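You operate a simulated robot arm through the tools that you are given. There is no shell and no other tool.

The job below is to be done with a simulated two-armed robot. You get a single attempt, and the scene is never put back.

JOB
On the top of the kit bench, fold the white hand towel in half, so that its two long edges meet.

It is judged by the outcome, as a careful person would: the job done as asked, and still so three seconds after it is handed in. It fails if anything else is knocked over, pushed out of place, dropped, spilled or broken. Flat cloth is picked up by pressing the open fingertips on it (5 to 10 N) and closing them slowly along it; thin cloth reads only 2 to 8 mm in the jaws.

ROBOT AND FRAMES
Two 7-joint arms with two-finger parallel grippers on one trunk, on a base that moves. Base frame: it is fixed to the floor where the robot stands at the start and does not move with it; the origin is under the middle of the robot, x ahead of it, y to its left, z up; the surface under the hand at the start is at about z = 800. Readings come in mm, rad, newtons and seconds.
The left shoulder is at the start at [50, 209, 1071], the right one opposite. With the tool pointing down near the work surface each hand reaches from about 300 to 920 mm from the robot's upright axis, wherever it stands, measured 20 degrees to its own side. Places, roughly: top of the kit bench [600, 0, 800]. Payload 4.4 kg a hand.
The TCP of each hand is the grasp point between the finger pads, 23 mm short of the fingertips. In the tool frame z runs along the fingers and y along their closing line. Largest opening 94 mm; finger width 38, thickness 10; the body of the gripper, 54 by 96 mm, starts 39 mm behind the TCP.
Orientation is that of the tool frame in the base frame, as a unit quaternion [x, y, z, w]. With the fingers straight down and closing along the base's y, the tool's x points along the base's -x, its y along +y and its z along -z.

CONTROLS
- The arms move only by the tool apply_moves. It takes "left_deltas", "right_deltas" or both (then of equal length, played together; a hand with none holds still); each is a list that holds one entry, the list of rows, each a list of 7 numbers: the shift along the tool's x, y, z in mm, then the turn, a rotation vector about the tool's x, y, z in rad, then the opening, from 0 (shut) to 1 (fully open). In form: [[[tx, ty, tz, wx, wy, wz, gripper], ...]]. A call has 1 to 20 rows; each row shifts and turns the commanded pose from where the row before left it, along the tool's axes as they then stand. A row lasts 0.2 s, in which the tool goes at most 50 mm and 0.15 rad; a call with a longer step from one row to the next is refused whole, and so is a gripper value outside its range. Where a pose cannot be reached the arm comes as near as it can. A force on the tool above 40 N (or 10 N above the force at the start of the call, whichever is more), or a blocked arm, ends the call early, and 0.2 s more pass. The fingers move at their own pace (about 108 mm/s each) and stop on an object; they squeeze with about 28 N. The grip force told is the motor's: it shows also when the fingers shut on nothing. Time passes only in rows, and 0.2 s behind the last, so rows that do not move let the fingers close. The reply holds the time, the measured pose of the TCP, the force on the tool along the base axes, the opening and the grip force, in the units named above and with some noise, with the torque about the TCP (base axes, N m) and any sound that the robot's microphone picked up.
- Cameras (640 x 400 px; columns grow to the right, rows downward): "scene" is now at [155.6, 15.2, 1256.1]; the picture's right is [0.18, -0.98, 0.00], its down [-0.45, -0.08, -0.89] and it looks along [0.88, 0.16, -0.45] (base axes); focal length 276 px, centre (320, 200). "left" rides on the left gripper at [86, -16, -74] in its tool frame; the picture's right is [0.18, 0.98, 0.00], its down [-0.58, 0.11, -0.81] and it looks along [-0.79, 0.15, 0.59] (tool axes); focal length 243 px, centre (320, 200). "right" rides on the right gripper at [86, 16, -75] in its tool frame; the picture's right is [-0.18, 0.98, 0.00], its down [-0.58, -0.11, -0.81] and it looks along [-0.79, -0.15, 0.59] (tool axes); focal length 243 px, centre (320, 200). There is no depth. A picture from a camera that has moved, and an enlarged one, comes with that camera's place and axes in the base frame and with its lens.
- get_image(camera): a new picture of that camera. No time passes.
- lift_body(by): slides the trunk up (or, below 0, down) by that many mm; the arms and the scene camera ride with it, the base frame stays. It gives what a move gives, with no picture.
- steer(legs): drives the robot by 1 to 6 legs, each [ahead, left, turn to the left] in mm, mm and rad, along the robot's own axes; the way and the turn of a leg run together, so that a leg with both is an arc; at most 1500 mm and 3.142 rad a leg. The arms and the cameras ride along, it lands a little off, and it stops where it bumps. It gives what a move gives.
- head_to(pan, tilt): turns the head with the scene camera to pan (to the left, within 1.396 rad either way) and tilt (down, from -0.506 to 1.204), counted from straight ahead of the robot. It gives what a move gives.
- enlarge(camera, box): a new picture of the part [left, top, right, bottom] of that camera's present view, enlarged. No time passes.
- job_done(): hands the job in; it is judged then, once.

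Places have to be worked out from the pictures, the camera data and where the tool is seen. Open the grippers and draw the arms clear of the work before you hand the job in, unless the task says otherwise.

The tools are called after "Call:" by a JSON object that holds its "op" and its "data". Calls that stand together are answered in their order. apply_moves: Moves the arms, as the interface text tells. Its arguments: {"type":"object","properties":{"left_deltas":{"type":"array","items":{"type":"array","items":{"type":"array","items":{"type":"number"}}}},"right_deltas":{"type":"array","items":{"type":"array","items":{"type":"array","items":{"type":"number"}}}}},"required":[]} The other tools are called the same way: lift_body (by) moves the trunk up or down; steer (legs) drives the base; head_to (pan, tilt) turns the head that bears the scene camera; get_image (camera) takes a picture; enlarge (camera, box) takes an enlarged picture of a part of a camera's view; job_done () hands the job in.

At the start:

```text
time_s: 0.0
left_ee_pos: [504.1, 381.0, 957.7]
left_orientation: [-0.001, 1.0, 0.0, 0.0]
left_contact_force: [-0.5, -0.3, 0.1]
left_moment: [-0.01, -0.01, -0.03]
left_finger_gap: 94.1
left_gripper_force: 0.1
right_ee_pos: [689.9, -154.6, 1042.3]
right_orientation: [0.0, 1.0, 0.0, 0.0]
right_contact_force: [0.4, 0.4, -0.1]
right_moment: [-0.05, -0.01, 0.03]
right_finger_gap: 94.1
right_gripper_force: 0.2
trunk travel left (down, up): [-150.0, 413.0]
robot x, y, heading: [1.8, 3.1, -0.004]
head pan, tilt (commanded): [0.176, 0.469]
```

scene: 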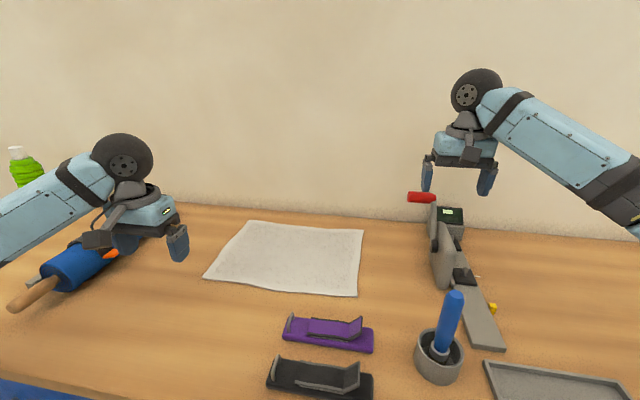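
right: 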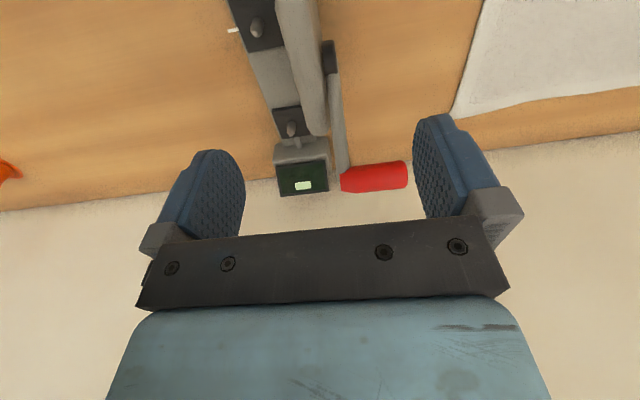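
left: 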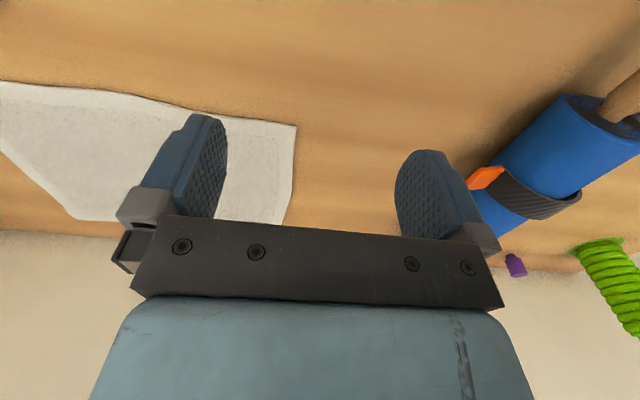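

I'll begin by inspecting the towel and its surroundings closely. From the first picture I estimate the towel spans x≈600–870 and y≈13–380, so its long edges run along y.

Call:
{"op": "enlarge", "data": {"camera": "scene", "box": [180, 190, 400, 320]}}

Call:
{"op": "enlarge", "data": {"camera": "scene", "box": [0, 130, 220, 400]}}

Call:
{"op": "enlarge", "data": {"camera": "scene", "box": [380, 160, 640, 400]}}

Call:
{"op": "head_to", "data": {"pan": 0.3, "tilt": 1.1}}

```text
2.91 times, centred on (290, 255) of scene
camera zoom: at [155.6, 15.2, 1256.1], right [0.18, -0.98, 0.0], down [-0.45, -0.08, -0.89], along [0.88, 0.16, -0.45], focal length 804 px, centre (407, 40)
```

zoom: 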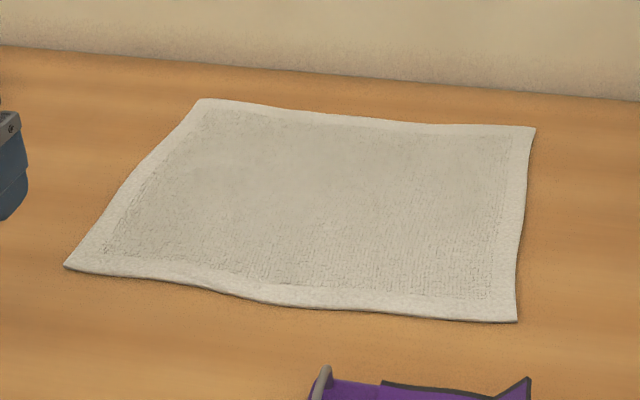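

```text
1.48 times, centred on (110, 265) of scene
camera zoom: at [155.6, 15.2, 1256.1], right [0.18, -0.98, 0.0], down [-0.45, -0.08, -0.89], along [0.88, 0.16, -0.45], focal length 409 px, centre (631, 104)
```

zoom: 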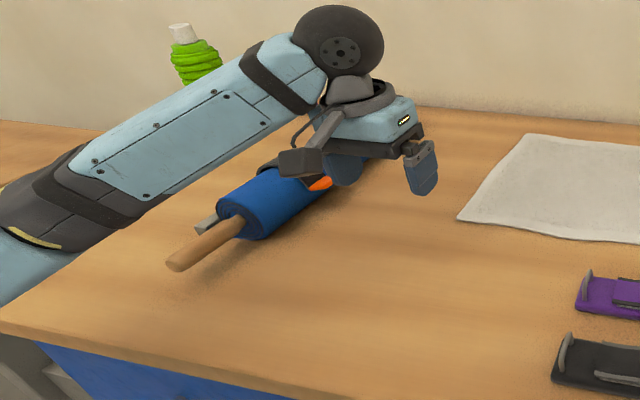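

```text
1.67 times, centred on (510, 280) of scene
camera zoom: at [155.6, 15.2, 1256.1], right [0.18, -0.98, 0.0], down [-0.45, -0.08, -0.89], along [0.88, 0.16, -0.45], focal length 460 px, centre (3, 67)
```

zoom: 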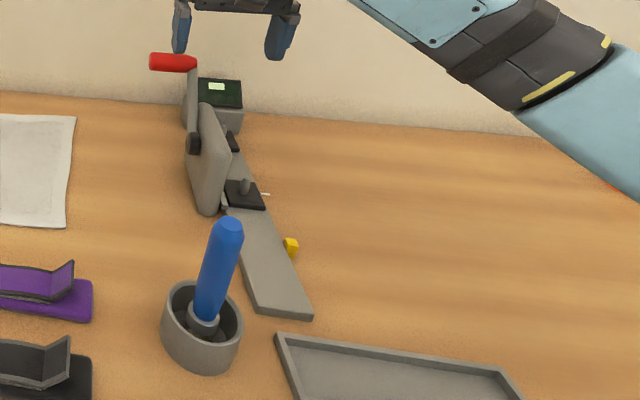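

```text
time_s: 1.0
left_ee_pos: [503.7, 382.5, 958.0]
left_orientation: [0.0, 1.0, 0.0, 0.0]
left_contact_force: [-0.9, 0.5, 0.7]
left_moment: [-0.01, 0.01, 0.01]
left_finger_gap: 93.8
left_gripper_force: 0.0
right_ee_pos: [690.6, -155.9, 1041.8]
right_orientation: [0.0, 1.0, 0.001, 0.0]
right_contact_force: [-0.5, 0.0, 0.0]
right_moment: [-0.01, 0.01, 0.01]
right_finger_gap: 94.1
right_gripper_force: 0.2
trunk travel left (down, up): [-150.0, 413.0]
robot x, y, heading: [3.1, -1.9, 0.006]
head pan, tilt (commanded): [0.3, 1.1]
```

The towel has thick hems and lies with its long edges along y. I now look down to see the bench's front edge and the robot's own clearance.

Call:
{"op": "get_image", "data": {"camera": "scene"}}

Call:
{"op": "get_image", "data": {"camera": "left"}}

```text
taken
camera scene: at [125.9, 17.9, 1205.8], right [0.3, -0.96, 0.0], down [-0.85, -0.26, -0.45], along [0.43, 0.13, -0.89], focal length 276 px, centre (320, 200)
```

scene: 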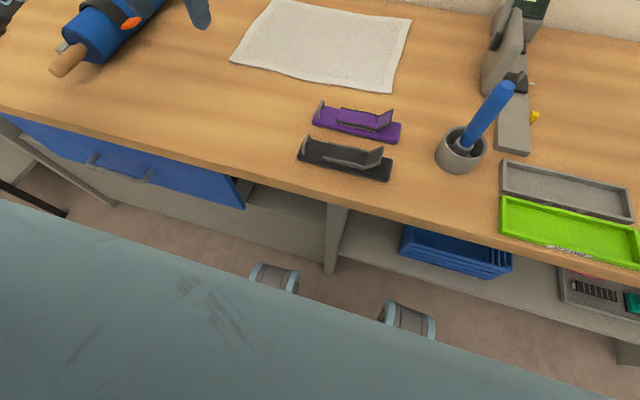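

```text
taken
camera left: at [418.1, 365.7, 1033.2], right [-0.18, 0.98, 0.0], down [0.58, 0.11, 0.81], along [0.79, 0.15, -0.59], focal length 243 px, centre (320, 200)
```

left: 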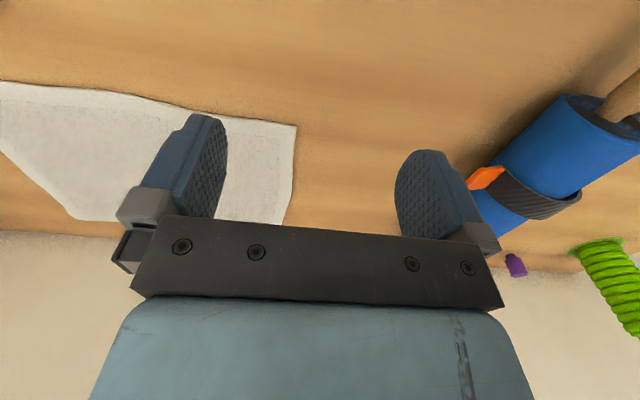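

The bench front is at x≈340, close to the wheels, so I won't drive ahead. I raise both hands a little, bring the left one in, and then shift the base left about 190 mm so the towel is centred.

Call:
{"op": "apply_moves", "data": {"left_deltas": [[[0, -15, -20, 0, 0, 0, 1], [0, -20, -25, 0, 0, 0, 1], [0, -20, -25, 0, 0, 0, 1], [0, -5, -20, 0, 0, 0, 1]]], "right_deltas": [[[0, 0, -5, 0, 0, 0, 1], [0, 0, -10, 0, 0, 0, 1], [0, 0, -10, 0, 0, 0, 1], [0, 0, -5, 0, 0, 0, 1]]]}}

Call:
{"op": "steer", "data": {"legs": [[0, 190, 0]]}}

Call:
{"op": "head_to", "data": {"pan": 0.0, "tilt": 0.65}}

Call:
{"op": "get_image", "data": {"camera": "scene"}}

```text
time_s: 2.0
left_ee_pos: [504.4, 322.1, 1047.7]
left_orientation: [0.0, 1.0, -0.001, 0.0]
left_contact_force: [-0.4, -0.2, 0.1]
left_moment: [0.0, 0.0, 0.03]
left_finger_gap: 94.0
left_gripper_force: 0.1
right_ee_pos: [689.9, -154.2, 1071.6]
right_orientation: [0.0, 1.0, 0.0, 0.0]
right_contact_force: [0.1, 0.3, 0.6]
right_moment: [-0.02, -0.02, 0.02]
right_finger_gap: 94.0
right_gripper_force: 0.1
trunk travel left (down, up): [-150.0, 413.0]
robot x, y, heading: [0.6, 0.2, -0.001]
head pan, tilt (commanded): [0.3, 1.1]
```

```text
time_s: 4.3
left_ee_pos: [502.6, 516.6, 1047.4]
left_orientation: [-0.002, 1.0, 0.0, 0.0]
left_contact_force: [0.4, -0.3, -0.3]
left_moment: [0.0, 0.0, 0.0]
left_finger_gap: 94.0
left_gripper_force: 0.1
right_ee_pos: [690.0, 40.8, 1071.7]
right_orientation: [-0.002, 1.0, -0.001, 0.0]
right_contact_force: [-0.3, -0.1, 0.3]
right_moment: [-0.01, -0.04, 0.0]
right_finger_gap: 93.8
right_gripper_force: 0.0
trunk travel left (down, up): [-150.0, 413.0]
robot x, y, heading: [0.4, 196.2, 0.001]
head pan, tilt (commanded): [0.3, 1.1]
```

```text
time_s: 5.2
left_ee_pos: [502.7, 515.8, 1047.8]
left_orientation: [-0.003, 1.0, 0.0, 0.0]
left_contact_force: [-0.4, -0.1, -0.3]
left_moment: [0.0, 0.0, 0.01]
left_finger_gap: 93.9
left_gripper_force: 0.0
right_ee_pos: [689.4, 41.2, 1071.7]
right_orientation: [-0.003, 1.0, -0.001, 0.001]
right_contact_force: [-0.2, 0.9, -0.3]
right_moment: [-0.03, 0.01, -0.02]
right_finger_gap: 93.8
right_gripper_force: 0.1
trunk travel left (down, up): [-150.0, 413.0]
robot x, y, heading: [-1.6, 192.0, 0.005]
head pan, tilt (commanded): [0.0, 0.649]
```

```text
taken
camera scene: at [152.0, 192.7, 1240.0], right [0.0, -1.0, 0.0], down [-0.61, 0.0, -0.8], along [0.8, 0.0, -0.61], focal length 276 px, centre (320, 200)
```

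scene: 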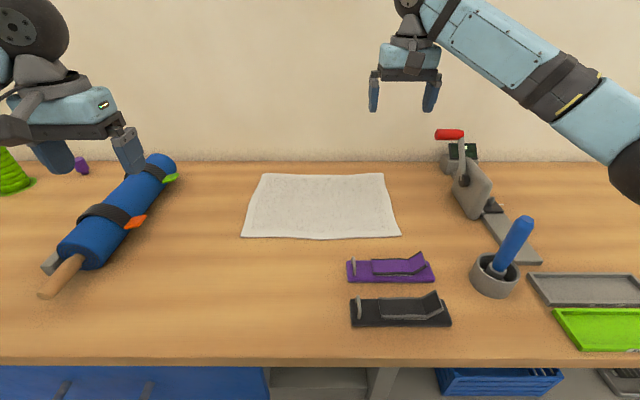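

The base is now centred on the towel, at y≈192. I enlarge the towel to pin down its corners.

Call:
{"op": "enlarge", "data": {"camera": "scene", "box": [230, 155, 420, 275]}}

Call:
{"op": "enlarge", "data": {"camera": "scene", "box": [340, 110, 560, 270]}}

```text
3.33 times, centred on (325, 215) of scene
camera zoom: at [152.0, 192.7, 1240.0], right [0.0, -1.0, 0.0], down [-0.61, 0.0, -0.8], along [0.8, 0.0, -0.61], focal length 921 px, centre (303, 150)
```

zoom: 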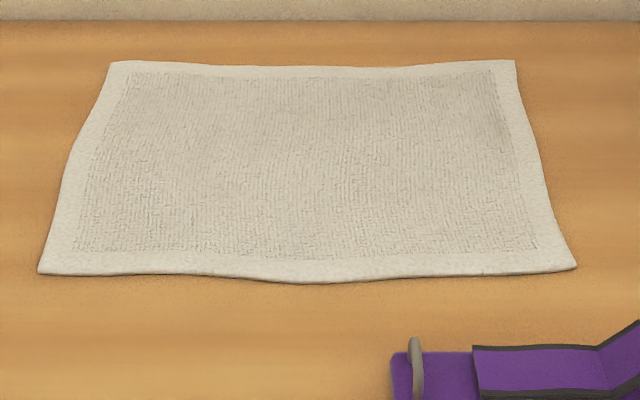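

```text
2.50 times, centred on (450, 190) of scene
camera zoom: at [152.0, 192.7, 1240.0], right [0.0, -1.0, 0.0], down [-0.61, 0.0, -0.8], along [0.8, 0.0, -0.61], focal length 691 px, centre (-5, 225)
```

zoom: 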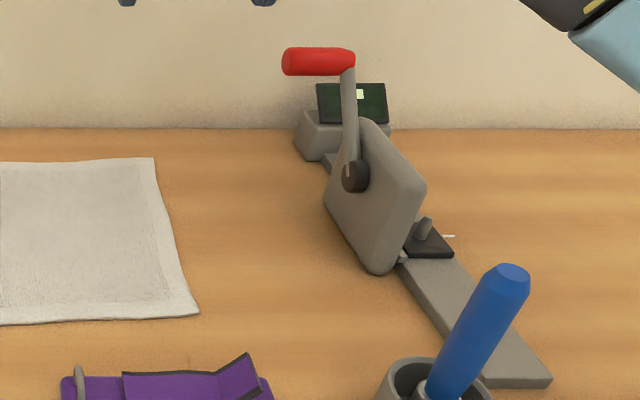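

Corner estimates with z≈802 are far-left (860, 367), far-right (862, 5), near-left (594, 372) and near-right (600, 10), so the fold line is at x≈729. I bring both hands above the far corners with the fingers partly closed.

Call:
{"op": "apply_moves", "data": {"left_deltas": [[[-20, -10, 0, 0, 0, 0, 0.6], [-38, -18, 5, 0, 0, 0, 0.45], [-38, -18, 10, 0, 0, 0, 0.45], [-38, -18, 14, 0, 0, 0, 0.45], [-38, -18, 16, 0, 0, 0, 0.45], [-38, -18, 18, 0, 0, 0, 0.45], [-38, -18, 20, 0, 0, 0, 0.45], [-38, -18, 20, 0, 0, 0, 0.45], [-38, -20, 20, 0, 0, 0, 0.45], [-30, -20, 18, 0, 0, 0, 0.45], [-5, 0, 7, 0, 0, 0, 0.45]]], "right_deltas": [[[-10, 0, 5, 0, 0, 0, 0.6], [-18, 0, 16, 0, 0, 0, 0.45], [-18, 0, 18, 0, 0, 0, 0.45], [-18, 0, 18, 0, 0, 0, 0.45], [-18, 0, 18, 0, 0, 0, 0.45], [-18, 0, 18, 0, 0, 0, 0.45], [-18, 0, 18, 0, 0, 0, 0.45], [-18, 0, 18, 0, 0, 0, 0.45], [-18, 0, 18, 0, 0, 0, 0.45], [-14, 0, 17, 0, 0, 0, 0.45], [-4, 0, 7, 0, 0, 0, 0.45]]]}}

Call:
{"op": "get_image", "data": {"camera": "scene"}}

Call:
{"op": "get_image", "data": {"camera": "left"}}

Call:
{"op": "get_image", "data": {"camera": "right"}}

```text
time_s: 7.6
left_ee_pos: [858.4, 342.5, 896.7]
left_orientation: [-0.001, 1.0, 0.0, 0.0]
left_contact_force: [0.5, -1.4, 0.0]
left_moment: [-0.03, 0.04, -0.03]
left_finger_gap: 42.0
left_gripper_force: 0.0
left hand out of reach, approached as far as the arm can: row 11
right_ee_pos: [860.4, 42.0, 899.4]
right_orientation: [-0.003, 1.0, -0.001, 0.0]
right_contact_force: [0.0, 0.3, -0.8]
right_moment: [-0.04, 0.0, 0.02]
right_finger_gap: 42.2
right_gripper_force: 0.1
right hand out of reach, approached as far as the arm can: row 11
trunk travel left (down, up): [-150.0, 413.0]
robot x, y, heading: [-2.0, 191.6, 0.004]
head pan, tilt (commanded): [0.0, 0.649]
```

```text
taken
camera scene: at [153.0, 194.0, 1239.8], right [0.0, -1.0, 0.0], down [-0.61, 0.0, -0.8], along [0.8, 0.0, -0.61], focal length 276 px, centre (320, 200)
```

scene: 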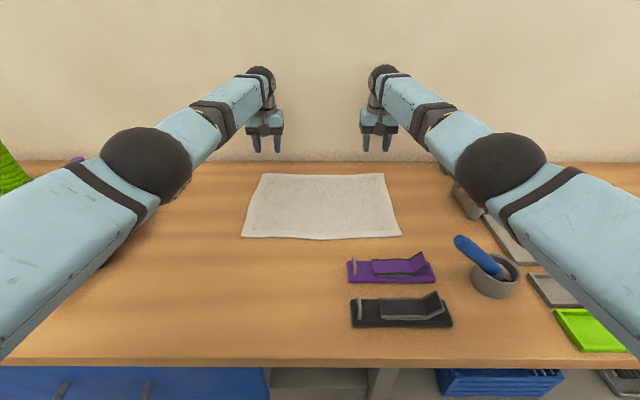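

```text
taken
camera left: at [773.1, 326.8, 972.2], right [-0.19, 0.98, 0.0], down [0.58, 0.11, 0.81], along [0.79, 0.15, -0.59], focal length 243 px, centre (320, 200)
```

left: 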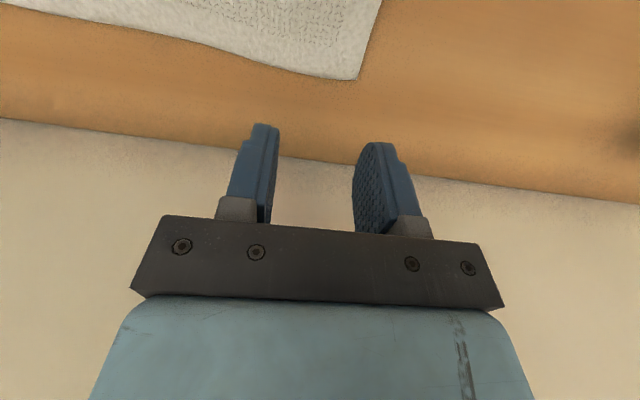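

```text
taken
camera right: at [772.9, 58.8, 973.8], right [0.18, 0.98, 0.0], down [0.58, -0.1, 0.81], along [0.79, -0.15, -0.59], focal length 243 px, centre (320, 200)
```

right: 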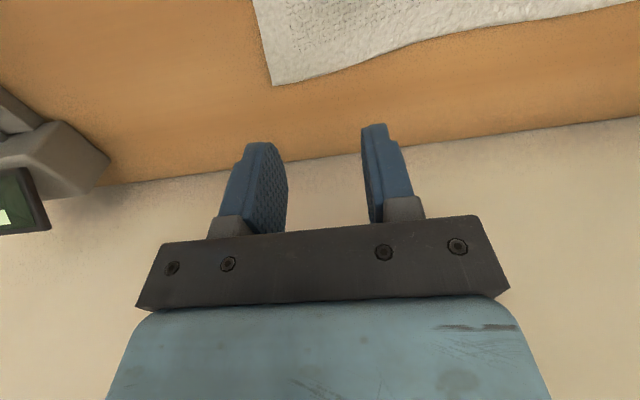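

Both hands are near the far corners, which the hand cameras put at about (855, 369) and (858, 6). The blue stick in the cup appears to lean another way now, so I look closer before doing anything else.

Call:
{"op": "enlarge", "data": {"camera": "scene", "box": [420, 150, 640, 380]}}

```text
1.74 times, centred on (530, 265) of scene
camera zoom: at [153.0, 194.0, 1239.8], right [0.0, -1.0, 0.0], down [-0.61, 0.0, -0.8], along [0.8, 0.0, -0.61], focal length 480 px, centre (-45, 87)
```

zoom: 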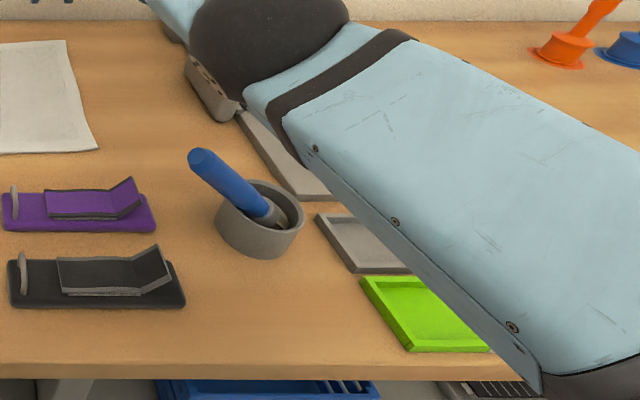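

The blue stick has been tipped inside its cup, probably brushed by the right elbow. The cup itself has not moved and the stick rests stably on the rim. I'll raise the trunk so the elbows stay well clear from here on, and set the stick right later. First I raise by 80 mm.

Call:
{"op": "lift_body", "data": {"by": 80}}

Call:
{"op": "get_image", "data": {"camera": "scene"}}

```text
time_s: 8.8
left_ee_pos: [857.7, 342.8, 977.8]
left_orientation: [-0.002, 1.0, 0.0, 0.001]
left_contact_force: [-0.3, 0.2, 0.2]
left_moment: [-0.01, 0.0, -0.04]
left_finger_gap: 42.3
left_gripper_force: 0.1
right_ee_pos: [859.5, 40.8, 980.2]
right_orientation: [-0.001, 1.0, 0.0, 0.0]
right_contact_force: [-0.9, -0.8, -0.1]
right_moment: [-0.02, -0.01, 0.01]
right_finger_gap: 42.2
right_gripper_force: 0.1
trunk travel left (down, up): [-230.0, 333.0]
robot x, y, heading: [-3.1, 193.8, 0.003]
head pan, tilt (commanded): [0.0, 0.649]
```

```text
taken
camera scene: at [152.4, 192.6, 1320.0], right [0.0, -1.0, 0.0], down [-0.6, 0.0, -0.8], along [0.8, 0.0, -0.6], focal length 276 px, centre (320, 200)
```

scene: 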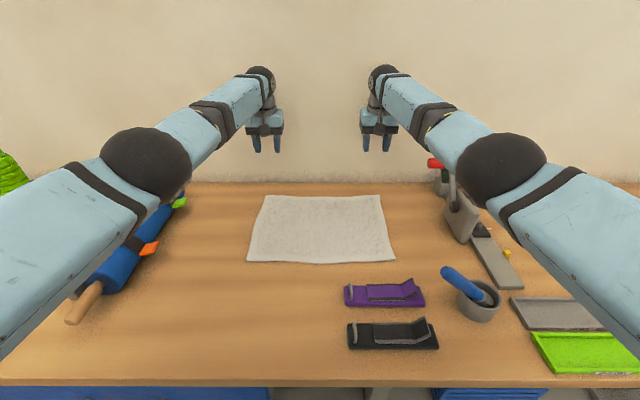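

The raised trunk gives the elbows more clearance, and the stick's top is now at about (478, −42, 910). Next I tilt both tools about 10° (fingertips away from me) and lower them to roughly 20 mm above the far edge.

Call:
{"op": "apply_moves", "data": {"left_deltas": [[[0, 0, 0, 0, -0.085, 0, 0.36], [0, 0, 0, 0, -0.085, 0, 0.36], [6, -1, 32, 0, 0, 0, 0.36], [6, -1, 32, 0, 0, 0, 0.36], [6, -1, 32, 0, 0, 0, 0.36], [6, -1, 29, 0, 0, 0, 0.36]]], "right_deltas": [[[0, 0, 0, 0, -0.085, 0, 0.36], [0, 0, 0, 0, -0.085, 0, 0.36], [6, -1, 32, 0, 0, 0, 0.36], [6, -1, 32, 0, 0, 0, 0.36], [6, 0, 32, 0, 0, 0, 0.36], [6, 0, 30, 0, 0, 0, 0.36]]]}}

Call:
{"op": "get_image", "data": {"camera": "left"}}

Call:
{"op": "get_image", "data": {"camera": "right"}}

Call:
{"op": "get_image", "data": {"camera": "scene"}}

```text
time_s: 10.2
left_ee_pos: [856.0, 336.5, 849.7]
left_orientation: [-0.001, 0.996, 0.0, 0.086]
left_contact_force: [-0.2, -0.5, -0.6]
left_moment: [-0.03, 0.02, 0.04]
left_finger_gap: 34.1
left_gripper_force: 0.1
right_ee_pos: [856.1, 37.5, 850.9]
right_orientation: [-0.002, 0.996, 0.001, 0.084]
right_contact_force: [-0.1, 0.5, -0.8]
right_moment: [-0.01, 0.01, -0.01]
right_finger_gap: 33.6
right_gripper_force: 0.0
trunk travel left (down, up): [-230.0, 333.0]
robot x, y, heading: [-1.0, 195.5, 0.004]
head pan, tilt (commanded): [0.0, 0.649]
```

```text
taken
camera left: at [758.4, 319.4, 908.8], right [-0.18, 0.98, -0.03], down [0.44, 0.11, 0.89], along [0.88, 0.15, -0.45], focal length 243 px, centre (320, 200)
```

left: 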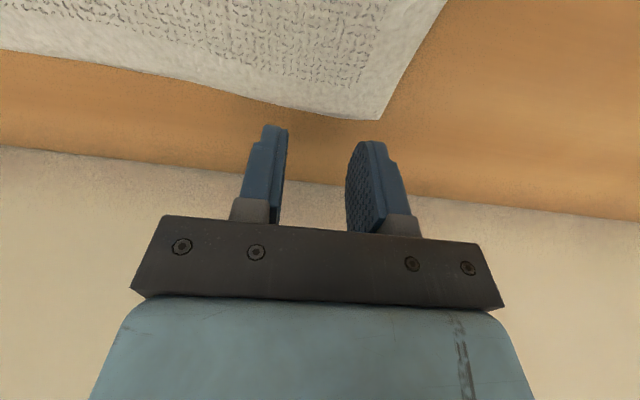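

```text
taken
camera right: at [757.5, 54.8, 909.7], right [0.18, 0.98, 0.03], down [0.44, -0.11, 0.89], along [0.88, -0.15, -0.45], focal length 243 px, centre (320, 200)
```

right: 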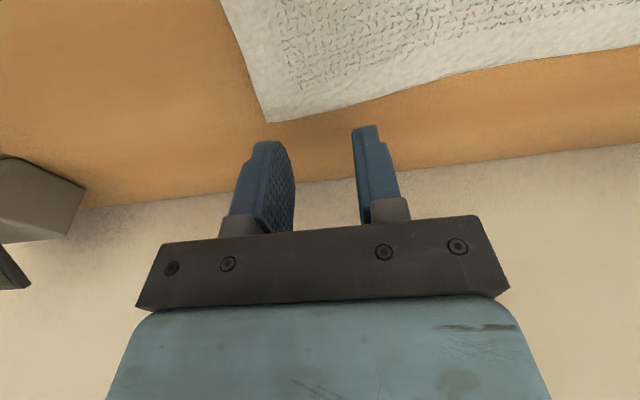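

```text
taken
camera scene: at [152.7, 192.5, 1320.0], right [0.0, -1.0, 0.0], down [-0.61, 0.0, -0.8], along [0.8, 0.0, -0.61], focal length 276 px, centre (320, 200)
```

scene: 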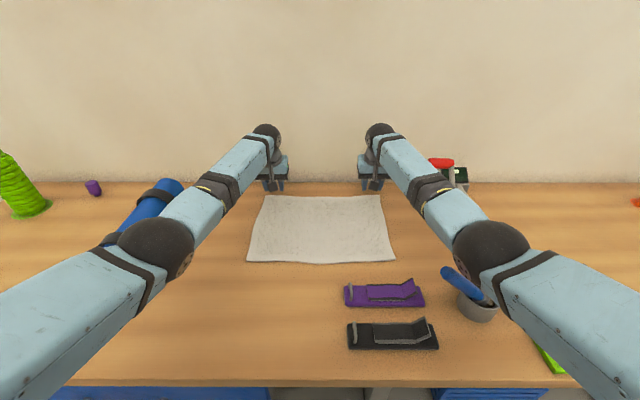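

The right elbow came down to about z=988 near the stick, too close for comfort. I raise the trunk a further 90 mm, tilt the tools to about 20°, and re-approach the far edge so the elbow stays high.

Call:
{"op": "lift_body", "data": {"by": 90}}

Call:
{"op": "apply_moves", "data": {"left_deltas": [[[0, 0, 0, 0, -0.09, 0, 0.36], [0, 0, 0, 0, -0.09, 0, 0.36], [13, 0.5, 28, 0, 0, 0, 0.36], [13, 0.5, 28, 0, 0, 0, 0.36], [13, 0.5, 26, 0, 0, 0, 0.36]]], "right_deltas": [[[0, 0, 0, 0, -0.09, 0, 0.36], [0, 0, 0, 0, -0.09, 0, 0.36], [13, 0, 28, 0, 0, 0, 0.36], [13, 0, 28, 0, 0, 0, 0.36], [13, 0, 26, 0, 0, 0, 0.36]]]}}

Call:
{"op": "get_image", "data": {"camera": "scene"}}

Call:
{"op": "get_image", "data": {"camera": "left"}}

Call:
{"op": "get_image", "data": {"camera": "right"}}

```text
time_s: 11.5
left_ee_pos: [854.9, 336.1, 938.0]
left_orientation: [-0.001, 0.996, 0.0, 0.084]
left_contact_force: [0.2, -0.6, -0.6]
left_moment: [-0.02, 0.0, 0.01]
left_finger_gap: 33.7
left_gripper_force: 0.0
right_ee_pos: [856.2, 38.5, 941.4]
right_orientation: [-0.002, 0.996, 0.0, 0.085]
right_contact_force: [-0.4, -0.5, -0.6]
right_moment: [0.01, -0.02, 0.03]
right_finger_gap: 33.9
right_gripper_force: 0.0
trunk travel left (down, up): [-320.0, 243.0]
robot x, y, heading: [-1.5, 191.0, 0.003]
head pan, tilt (commanded): [0.0, 0.649]
```

```text
time_s: 12.7
left_ee_pos: [845.7, 338.5, 848.3]
left_orientation: [-0.001, 0.985, 0.0, 0.173]
left_contact_force: [0.2, 1.0, 0.2]
left_moment: [0.0, 0.03, 0.01]
left_finger_gap: 33.6
left_gripper_force: 0.0
right_ee_pos: [848.2, 38.9, 852.0]
right_orientation: [-0.001, 0.985, 0.0, 0.174]
right_contact_force: [-0.1, -0.1, -1.0]
right_moment: [-0.02, 0.01, 0.0]
right_finger_gap: 33.8
right_gripper_force: 0.0
trunk travel left (down, up): [-320.0, 243.0]
robot x, y, heading: [1.1, 191.1, -0.0]
head pan, tilt (commanded): [0.0, 0.649]
```

```text
taken
camera scene: at [153.0, 192.7, 1410.0], right [0.0, -1.0, 0.0], down [-0.61, 0.0, -0.8], along [0.8, 0.0, -0.61], focal length 276 px, centre (320, 200)
```

scene: 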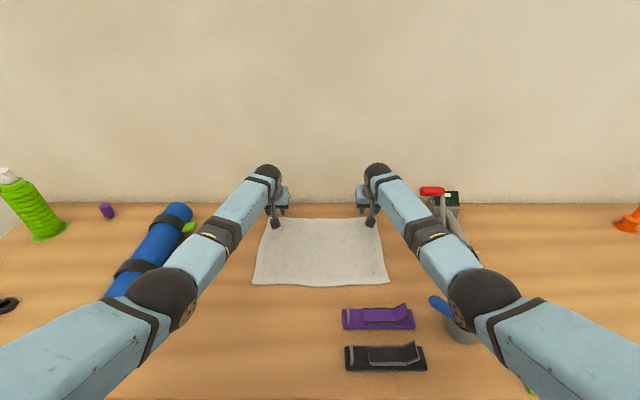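

```text
taken
camera left: at [740.5, 321.8, 889.9], right [-0.18, 0.98, -0.06], down [0.27, 0.11, 0.96], along [0.95, 0.15, -0.28], focal length 243 px, centre (320, 200)
```

left: 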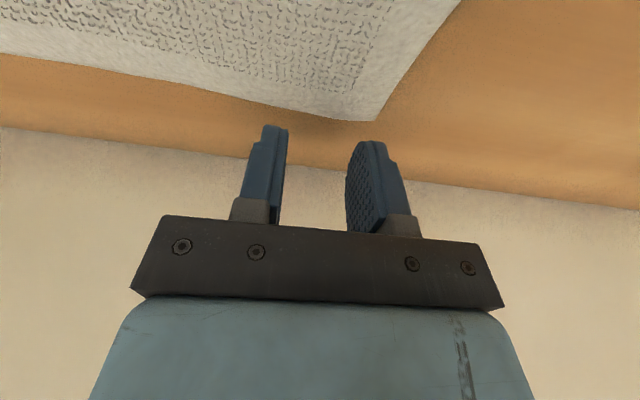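

```text
taken
camera right: at [741.2, 54.8, 891.8], right [0.17, 0.98, 0.06], down [0.27, -0.11, 0.96], along [0.95, -0.15, -0.28], focal length 243 px, centre (320, 200)
```

right: 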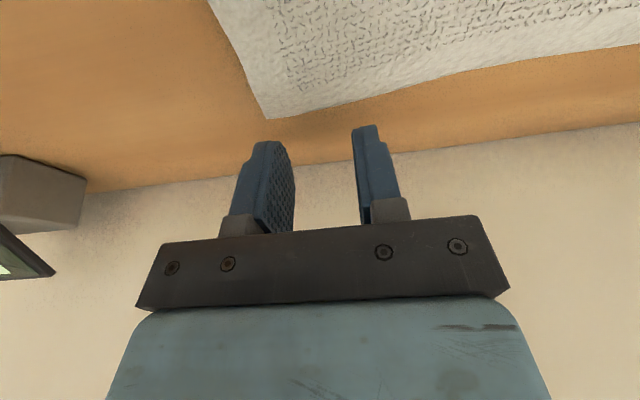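

The elbow is now clear of the stick by nearly 50 mm. The far edge is at x≈857 at both hands, which gives about 20 mm of overlap, so I lower both hands to just above contact.

Call:
{"op": "apply_moves", "data": {"left_deltas": [[[0, 0, 3, 0, 0, 0, 0.36], [1, 0, 4, 0, 0, 0, 0.36], [1, 0, 4, 0, 0, 0, 0.36], [0, 0, 2, 0, 0, 0, 0.36]]], "right_deltas": [[[1.5, 0, 4, 0, 0, 0, 0.36], [1.5, 0, 4.5, 0, 0, 0, 0.36], [1.5, 0, 4.5, 0, 0, 0, 0.36], [1, 0, 2.5, 0, 0, 0, 0.36]]]}}

```text
time_s: 13.7
left_ee_pos: [848.4, 338.7, 836.2]
left_orientation: [-0.002, 0.985, -0.001, 0.174]
left_contact_force: [-0.2, -0.4, -0.3]
left_moment: [0.01, -0.01, -0.01]
left_finger_gap: 33.8
left_gripper_force: 0.1
right_ee_pos: [848.2, 38.3, 835.4]
right_orientation: [-0.001, 0.985, -0.001, 0.174]
right_contact_force: [0.1, -1.1, 0.7]
right_moment: [0.03, 0.02, 0.04]
right_finger_gap: 33.6
right_gripper_force: 0.0
trunk travel left (down, up): [-320.0, 243.0]
robot x, y, heading: [0.4, 193.0, 0.007]
head pan, tilt (commanded): [0.0, 0.649]
```

There is no contact yet at z≈836. I step down about 1 mm per row and watch for the force to rise.

Call:
{"op": "apply_moves", "data": {"left_deltas": [[[0.34, 0, 0.94, 0, 0, 0, 0.36], [0.34, 0, 0.94, 0, 0, 0, 0.36], [0.34, 0, 0.94, 0, 0, 0, 0.36], [0, 0, 0, 0, 0, 0, 0.36]]], "right_deltas": [[[0.34, 0, 0.94, 0, 0, 0, 0.36], [0.34, 0, 0.94, 0, 0, 0, 0.36], [0.34, 0, 0.94, 0, 0, 0, 0.36], [0, 0, 0, 0, 0, 0, 0.36]]]}}

```text
time_s: 14.7
left_ee_pos: [849.1, 338.8, 833.9]
left_orientation: [-0.003, 0.985, 0.001, 0.174]
left_contact_force: [1.2, -0.8, -0.2]
left_moment: [0.02, 0.03, 0.02]
left_finger_gap: 33.7
left_gripper_force: 0.1
right_ee_pos: [848.2, 36.7, 832.9]
right_orientation: [-0.002, 0.985, 0.001, 0.174]
right_contact_force: [-0.1, -0.5, 0.7]
right_moment: [-0.02, -0.03, -0.01]
right_finger_gap: 33.9
right_gripper_force: 0.0
trunk travel left (down, up): [-320.0, 243.0]
robot x, y, heading: [0.3, 188.2, 0.005]
head pan, tilt (commanded): [0.0, 0.649]
```

Still no clear contact, so I continue down in 1 mm steps.

Call:
{"op": "apply_moves", "data": {"left_deltas": [[[0.34, 0, 0.94, 0, 0, 0, 0.36], [0.34, 0, 0.94, 0, 0, 0, 0.36], [0.34, 0, 0.94, 0, 0, 0, 0.36], [0, 0, 0, 0, 0, 0, 0.36]]], "right_deltas": [[[0.34, 0, 0.94, 0, 0, 0, 0.36], [0.34, 0, 0.94, 0, 0, 0, 0.36], [0, 0, 0, 0, 0, 0, 0.36], [0, 0, 0, 0, 0, 0, 0.36]]]}}

Call:
{"op": "get_image", "data": {"camera": "left"}}

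Call:
{"op": "get_image", "data": {"camera": "right"}}

```text
time_s: 15.7
left_ee_pos: [849.1, 337.5, 832.7]
left_orientation: [-0.002, 0.985, 0.0, 0.175]
left_contact_force: [0.6, 0.3, 4.7]
left_moment: [0.03, 0.0, -0.01]
left_finger_gap: 33.9
left_gripper_force: 0.0
right_ee_pos: [846.4, 37.2, 832.9]
right_orientation: [-0.001, 0.985, 0.0, 0.175]
right_contact_force: [1.3, 0.1, 2.9]
right_moment: [0.03, -0.02, 0.02]
right_finger_gap: 33.6
right_gripper_force: 0.0
trunk travel left (down, up): [-320.0, 243.0]
robot x, y, heading: [-0.8, 191.3, 0.008]
head pan, tilt (commanded): [0.0, 0.649]
```

```text
taken
camera left: at [742.6, 321.2, 873.0], right [-0.18, 0.98, -0.06], down [0.27, 0.11, 0.96], along [0.95, 0.15, -0.28], focal length 243 px, centre (320, 200)
```

left: 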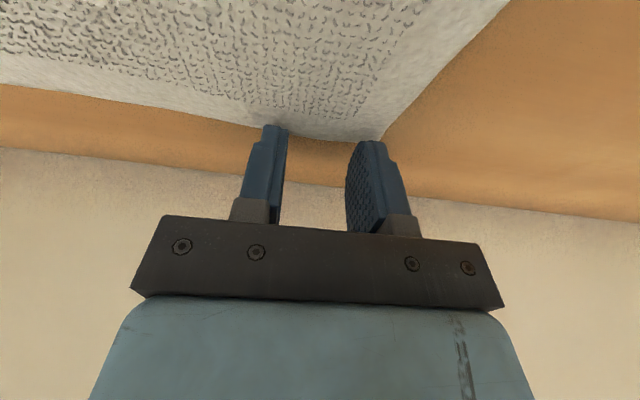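

```text
taken
camera right: at [739.4, 55.1, 871.4], right [0.17, 0.98, 0.06], down [0.27, -0.11, 0.96], along [0.95, -0.15, -0.28], focal length 243 px, centre (320, 200)
```

right: 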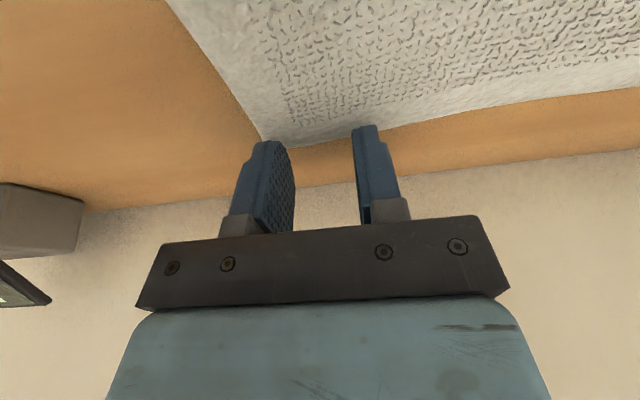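

Contact is made at z≈832.7 (left 4.7 N, right 2.9 N), with about 13 mm of the hem under the fingertips. I press slightly more and then close slowly.

Call:
{"op": "apply_moves", "data": {"left_deltas": [[[0.34, 0, 0.94, 0, 0, 0, 0.36], [0, 0, 0, 0, 0, 0, 0.36], [0, 0, 0, 0, 0, 0, 0.33], [0, 0, 0, 0, 0, 0, 0.3], [0, 0, 0, 0, 0, 0, 0.27], [0, 0, 0, 0, 0, 0, 0.24], [0, 0, 0, 0, 0, 0, 0.21]]], "right_deltas": [[[0.5, 0, 1.4, 0, 0, 0, 0.36], [0, 0, 0, 0, 0, 0, 0.36], [0, 0, 0, 0, 0, 0, 0.33], [0, 0, 0, 0, 0, 0, 0.3], [0, 0, 0, 0, 0, 0, 0.27], [0, 0, 0, 0, 0, 0, 0.24], [0, 0, 0, 0, 0, 0, 0.21]]]}}

Call:
{"op": "get_image", "data": {"camera": "left"}}

Call:
{"op": "get_image", "data": {"camera": "right"}}

```text
time_s: 17.3
left_ee_pos: [847.4, 337.5, 832.6]
left_orientation: [-0.002, 0.985, 0.001, 0.175]
left_contact_force: [-0.7, -2.1, 6.4]
left_moment: [-0.05, 0.08, -0.02]
left_finger_gap: 19.4
left_gripper_force: 0.1
right_ee_pos: [846.1, 37.5, 831.6]
right_orientation: [-0.002, 0.985, 0.0, 0.175]
right_contact_force: [0.1, 0.9, 8.8]
right_moment: [0.05, 0.13, -0.02]
right_finger_gap: 19.5
right_gripper_force: 0.1
trunk travel left (down, up): [-320.0, 243.0]
robot x, y, heading: [-0.3, 192.6, 0.002]
head pan, tilt (commanded): [0.0, 0.649]
```

```text
taken
camera left: at [741.9, 320.8, 872.6], right [-0.18, 0.98, -0.06], down [0.27, 0.11, 0.96], along [0.95, 0.15, -0.28], focal length 243 px, centre (320, 200)
```

left: 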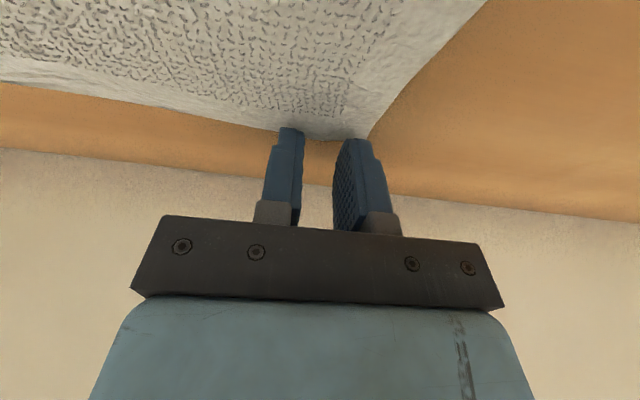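

```text
taken
camera right: at [738.5, 54.9, 870.6], right [0.17, 0.98, 0.06], down [0.27, -0.11, 0.96], along [0.95, -0.15, -0.28], focal length 243 px, centre (320, 200)
```

right: 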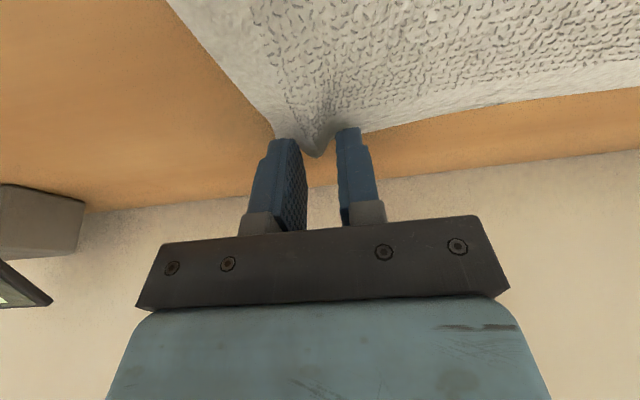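

The right hand is raising a ridge of cloth between its fingers; the left is dragging the cloth along but shows less of a ridge. I continue closing slowly to shut.

Call:
{"op": "apply_moves", "data": {"left_deltas": [[[0, 0, 0, 0, 0, 0, 0.18], [0, 0, 0, 0, 0, 0, 0.15], [0, 0, 0, 0, 0, 0, 0.12], [0, 0, 0, 0, 0, 0, 0.09], [0, 0, 0, 0, 0, 0, 0.06], [0, 0, 0, 0, 0, 0, 0.03], [0, 0, 0, 0, 0, 0, 0.0], [0, 0, 0, 0, 0, 0, 0.0], [0, 0, 0, 0, 0, 0, 0.0]]], "right_deltas": [[[0, 0, 0, 0, 0, 0, 0.18], [0, 0, 0, 0, 0, 0, 0.15], [0, 0, 0, 0, 0, 0, 0.12], [0, 0, 0, 0, 0, 0, 0.09], [0, 0, 0, 0, 0, 0, 0.06], [0, 0, 0, 0, 0, 0, 0.03], [0, 0, 0, 0, 0, 0, 0.0], [0, 0, 0, 0, 0, 0, 0.0], [0, 0, 0, 0, 0, 0, 0.0]]]}}

Call:
{"op": "get_image", "data": {"camera": "left"}}

Call:
{"op": "get_image", "data": {"camera": "right"}}

```text
time_s: 19.3
left_ee_pos: [847.0, 338.3, 830.4]
left_orientation: [-0.002, 0.985, 0.001, 0.175]
left_contact_force: [-1.5, -2.8, 5.8]
left_moment: [-0.08, 0.11, 0.08]
left_finger_gap: 2.9
left_gripper_force: 28.5
right_ee_pos: [846.1, 38.8, 830.7]
right_orientation: [-0.001, 0.984, 0.0, 0.176]
right_contact_force: [-0.6, 3.5, 7.7]
right_moment: [0.1, 0.06, -0.04]
right_finger_gap: 3.9
right_gripper_force: 27.8
trunk travel left (down, up): [-320.0, 243.0]
robot x, y, heading: [1.6, 192.1, 0.002]
head pan, tilt (commanded): [0.0, 0.649]
```

```text
taken
camera left: at [741.8, 320.9, 872.5], right [-0.18, 0.98, -0.06], down [0.27, 0.11, 0.96], along [0.95, 0.15, -0.28], focal length 243 px, centre (320, 200)
```

left: 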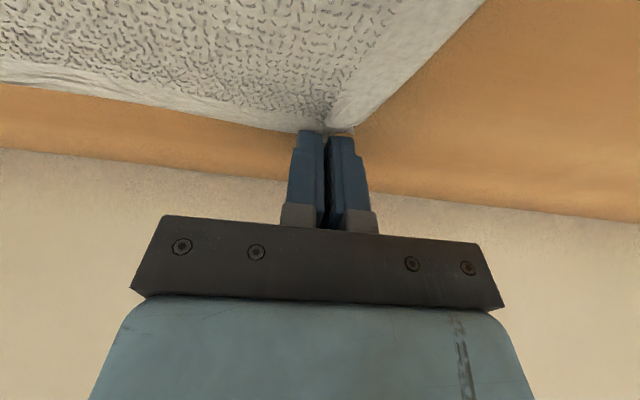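

```text
taken
camera right: at [738.5, 55.0, 870.5], right [0.17, 0.98, 0.06], down [0.27, -0.11, 0.96], along [0.95, -0.15, -0.28], focal length 243 px, centre (320, 200)
```

right: 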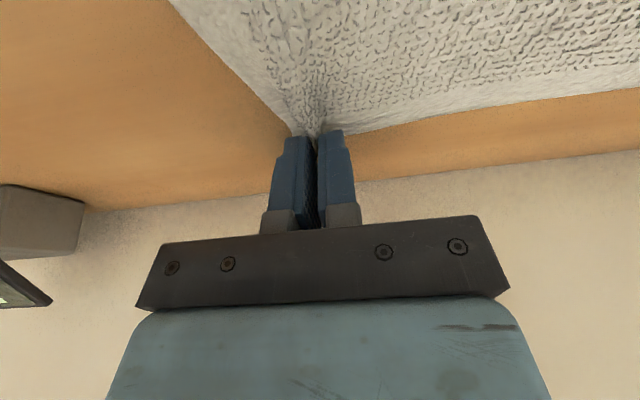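

The gaps read 2.9 and 3.9 mm under full squeeze, so both hands appear to hold cloth. I lift 25 mm to verify.

Call:
{"op": "apply_moves", "data": {"left_deltas": [[[-1.4, 0, -3.8, 0, 0, 0, 0], [-2, 0, -6.6, 0, 0, 0, 0], [-2, 0, -6.6, 0, 0, 0, 0], [-2, 0, -6.6, 0, 0, 0, 0], [0, 0, 0, 0, 0, 0, 0]]], "right_deltas": [[[-1.4, 0, -3.8, 0, 0, 0, 0], [-2, 0, -6.6, 0, 0, 0, 0], [-2, 0, -6.6, 0, 0, 0, 0], [-2, 0, -6.6, 0, 0, 0, 0], [0, 0, 0, 0, 0, 0, 0]]]}}

Call:
{"op": "get_image", "data": {"camera": "left"}}

Call:
{"op": "get_image", "data": {"camera": "right"}}

Call:
{"op": "get_image", "data": {"camera": "scene"}}

```text
time_s: 20.5
left_ee_pos: [847.4, 337.5, 853.2]
left_orientation: [-0.002, 0.985, 0.0, 0.173]
left_contact_force: [0.5, -2.3, -0.4]
left_moment: [-0.07, -0.02, 0.07]
left_finger_gap: 2.6
left_gripper_force: 27.7
right_ee_pos: [846.0, 37.6, 853.3]
right_orientation: [-0.001, 0.985, 0.0, 0.175]
right_contact_force: [-0.2, 1.7, 0.5]
right_moment: [0.03, -0.04, 0.0]
right_finger_gap: 4.1
right_gripper_force: 28.0
trunk travel left (down, up): [-320.0, 243.0]
robot x, y, heading: [0.3, 193.8, 0.003]
head pan, tilt (commanded): [0.0, 0.649]
```

```text
taken
camera left: at [742.0, 320.7, 895.4], right [-0.18, 0.98, -0.06], down [0.27, 0.11, 0.96], along [0.95, 0.15, -0.28], focal length 243 px, centre (320, 200)
```

left: 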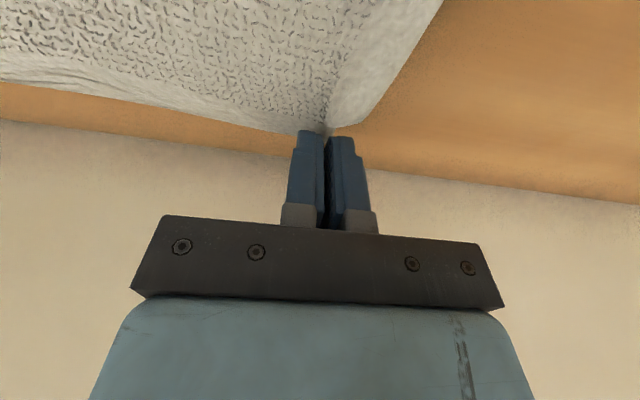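

```text
taken
camera right: at [738.6, 55.2, 894.1], right [0.17, 0.98, 0.06], down [0.27, -0.11, 0.96], along [0.95, -0.15, -0.28], focal length 243 px, centre (320, 200)
```

right: 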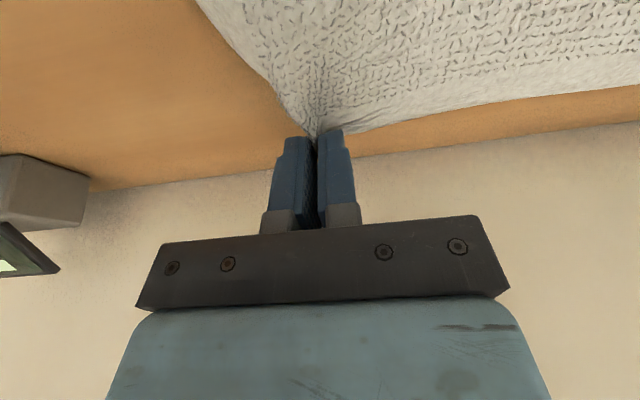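

```text
taken
camera scene: at [152.1, 192.6, 1410.0], right [0.0, -1.0, 0.0], down [-0.6, 0.0, -0.8], along [0.8, 0.0, -0.6], focal length 276 px, centre (320, 200)
```

scene: 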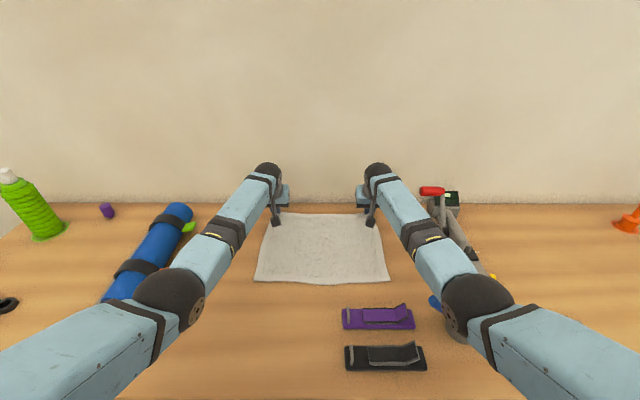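

Both hands hold the far edge and it lifts cleanly. I now carry the edge along the first half of an arc about the fold line at x≈728, keeping the hands level.

Call:
{"op": "apply_moves", "data": {"left_deltas": [[[2.8, 0, -18.6, 0, 0, 0, 0], [2.8, 0, -18.6, 0, 0, 0, 0], [5.6, 0, -15.3, 0, 0, 0, 0], [5.6, 0, -15.3, 0, 0, 0, 0], [9, 0, -13.4, 0, 0, 0, 0], [9, 0, -13.4, 0, 0, 0, 0], [12, 0, -10.8, 0, 0, 0, 0], [12, 0, -10.8, 0, 0, 0, 0]]], "right_deltas": [[[2.8, 0, -18.6, 0, 0, 0, 0], [2.8, 0, -18.6, 0, 0, 0, 0], [5.6, 0, -15.3, 0, 0, 0, 0], [5.6, 0, -15.3, 0, 0, 0, 0], [9, 0, -13.4, 0, 0, 0, 0], [9, 0, -13.4, 0, 0, 0, 0], [12, 0, -10.8, 0, 0, 0, 0], [12, 0, -10.8, 0, 0, 0, 0]]]}}

Call:
{"op": "get_image", "data": {"camera": "scene"}}

Call:
{"op": "get_image", "data": {"camera": "left"}}

Call:
{"op": "get_image", "data": {"camera": "right"}}

```text
time_s: 22.3
left_ee_pos: [751.7, 337.4, 942.7]
left_orientation: [-0.002, 0.985, 0.001, 0.174]
left_contact_force: [0.5, -2.2, -1.1]
left_moment: [-0.06, 0.01, 0.05]
left_finger_gap: 2.5
left_gripper_force: 28.5
right_ee_pos: [750.4, 36.4, 942.5]
right_orientation: [-0.002, 0.985, -0.001, 0.174]
right_contact_force: [0.1, 2.1, -0.1]
right_moment: [0.1, -0.02, -0.02]
right_finger_gap: 3.8
right_gripper_force: 27.7
trunk travel left (down, up): [-320.0, 243.0]
robot x, y, heading: [0.3, 195.1, 0.003]
head pan, tilt (commanded): [0.0, 0.649]
```

```text
taken
camera scene: at [151.3, 192.7, 1410.2], right [0.0, -1.0, 0.0], down [-0.6, 0.0, -0.8], along [0.8, 0.0, -0.6], focal length 276 px, centre (320, 200)
```

scene: 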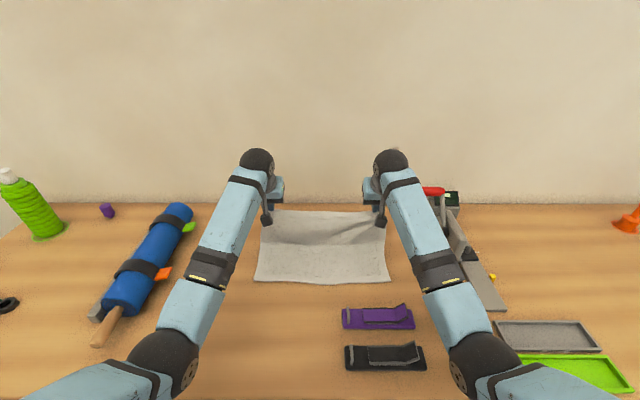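

```text
taken
camera left: at [646.5, 320.2, 985.2], right [-0.18, 0.98, -0.06], down [0.27, 0.11, 0.96], along [0.95, 0.15, -0.28], focal length 243 px, centre (320, 200)
```

left: 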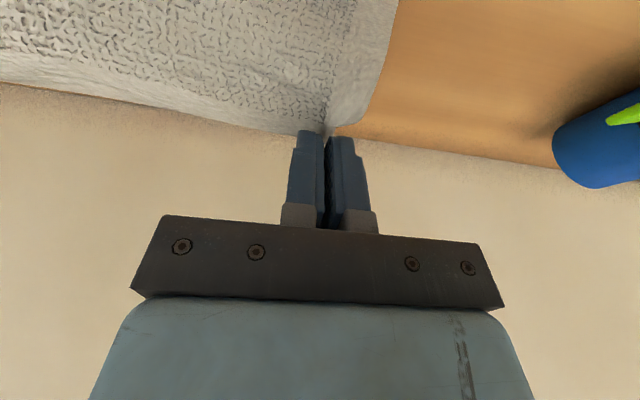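

```text
taken
camera right: at [642.2, 54.1, 982.4], right [0.17, 0.98, 0.06], down [0.27, -0.11, 0.96], along [0.95, -0.15, -0.28], focal length 243 px, centre (320, 200)
```

right: 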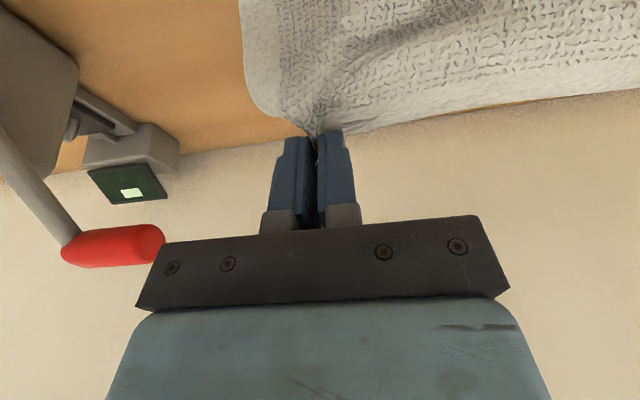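

Both hands still hold the edge, but the elbow hangs lower as the arms fold, so I'll gain trunk height before lowering the edge. First I bring the hands back 60 mm in x at the same height, which leaves slack in the cloth.

Call:
{"op": "apply_moves", "data": {"left_deltas": [[[14.1, 0, -5.1, 0, 0, 0, 0], [14.1, 0, -5.1, 0, 0, 0, 0], [14.1, 0, -5.1, 0, 0, 0, 0], [14.1, 0, -5.1, 0, 0, 0, 0]]], "right_deltas": [[[14.1, 0, -5.1, 0, 0, 0, 0], [14.1, 0, -5.1, 0, 0, 0, 0], [14.1, 0, -5.1, 0, 0, 0, 0], [14.1, 0, -5.1, 0, 0, 0, 0]]]}}

Call:
{"op": "lift_body", "data": {"by": 50}}

Call:
{"op": "get_image", "data": {"camera": "scene"}}

```text
time_s: 23.3
left_ee_pos: [691.7, 337.8, 942.0]
left_orientation: [-0.002, 0.985, 0.001, 0.175]
left_contact_force: [-0.8, -1.9, -0.6]
left_moment: [-0.05, -0.04, 0.03]
left_finger_gap: 2.4
left_gripper_force: 27.7
right_ee_pos: [690.7, 38.2, 941.9]
right_orientation: [-0.002, 0.985, 0.0, 0.175]
right_contact_force: [0.1, 2.2, -0.7]
right_moment: [0.03, -0.01, 0.01]
right_finger_gap: 3.9
right_gripper_force: 27.8
trunk travel left (down, up): [-320.0, 243.0]
robot x, y, heading: [2.0, 195.2, 0.006]
head pan, tilt (commanded): [0.0, 0.649]
```

```text
time_s: 24.2
left_ee_pos: [693.2, 337.7, 991.2]
left_orientation: [-0.002, 0.985, 0.0, 0.173]
left_contact_force: [-0.1, -2.7, 0.4]
left_moment: [-0.04, -0.02, 0.0]
left_finger_gap: 2.3
left_gripper_force: 27.9
right_ee_pos: [691.8, 37.8, 992.9]
right_orientation: [-0.001, 0.985, 0.0, 0.174]
right_contact_force: [0.0, 3.2, -0.8]
right_moment: [0.03, 0.03, -0.05]
right_finger_gap: 3.8
right_gripper_force: 28.1
trunk travel left (down, up): [-370.0, 193.0]
robot x, y, heading: [-1.0, 191.6, 0.001]
head pan, tilt (commanded): [0.0, 0.649]
```

```text
taken
camera scene: at [152.4, 192.6, 1460.0], right [0.0, -1.0, 0.0], down [-0.6, 0.0, -0.8], along [0.8, 0.0, -0.6], focal length 276 px, centre (320, 200)
```

scene: 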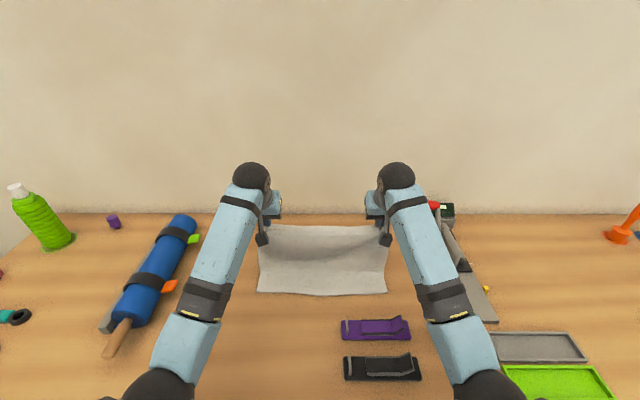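

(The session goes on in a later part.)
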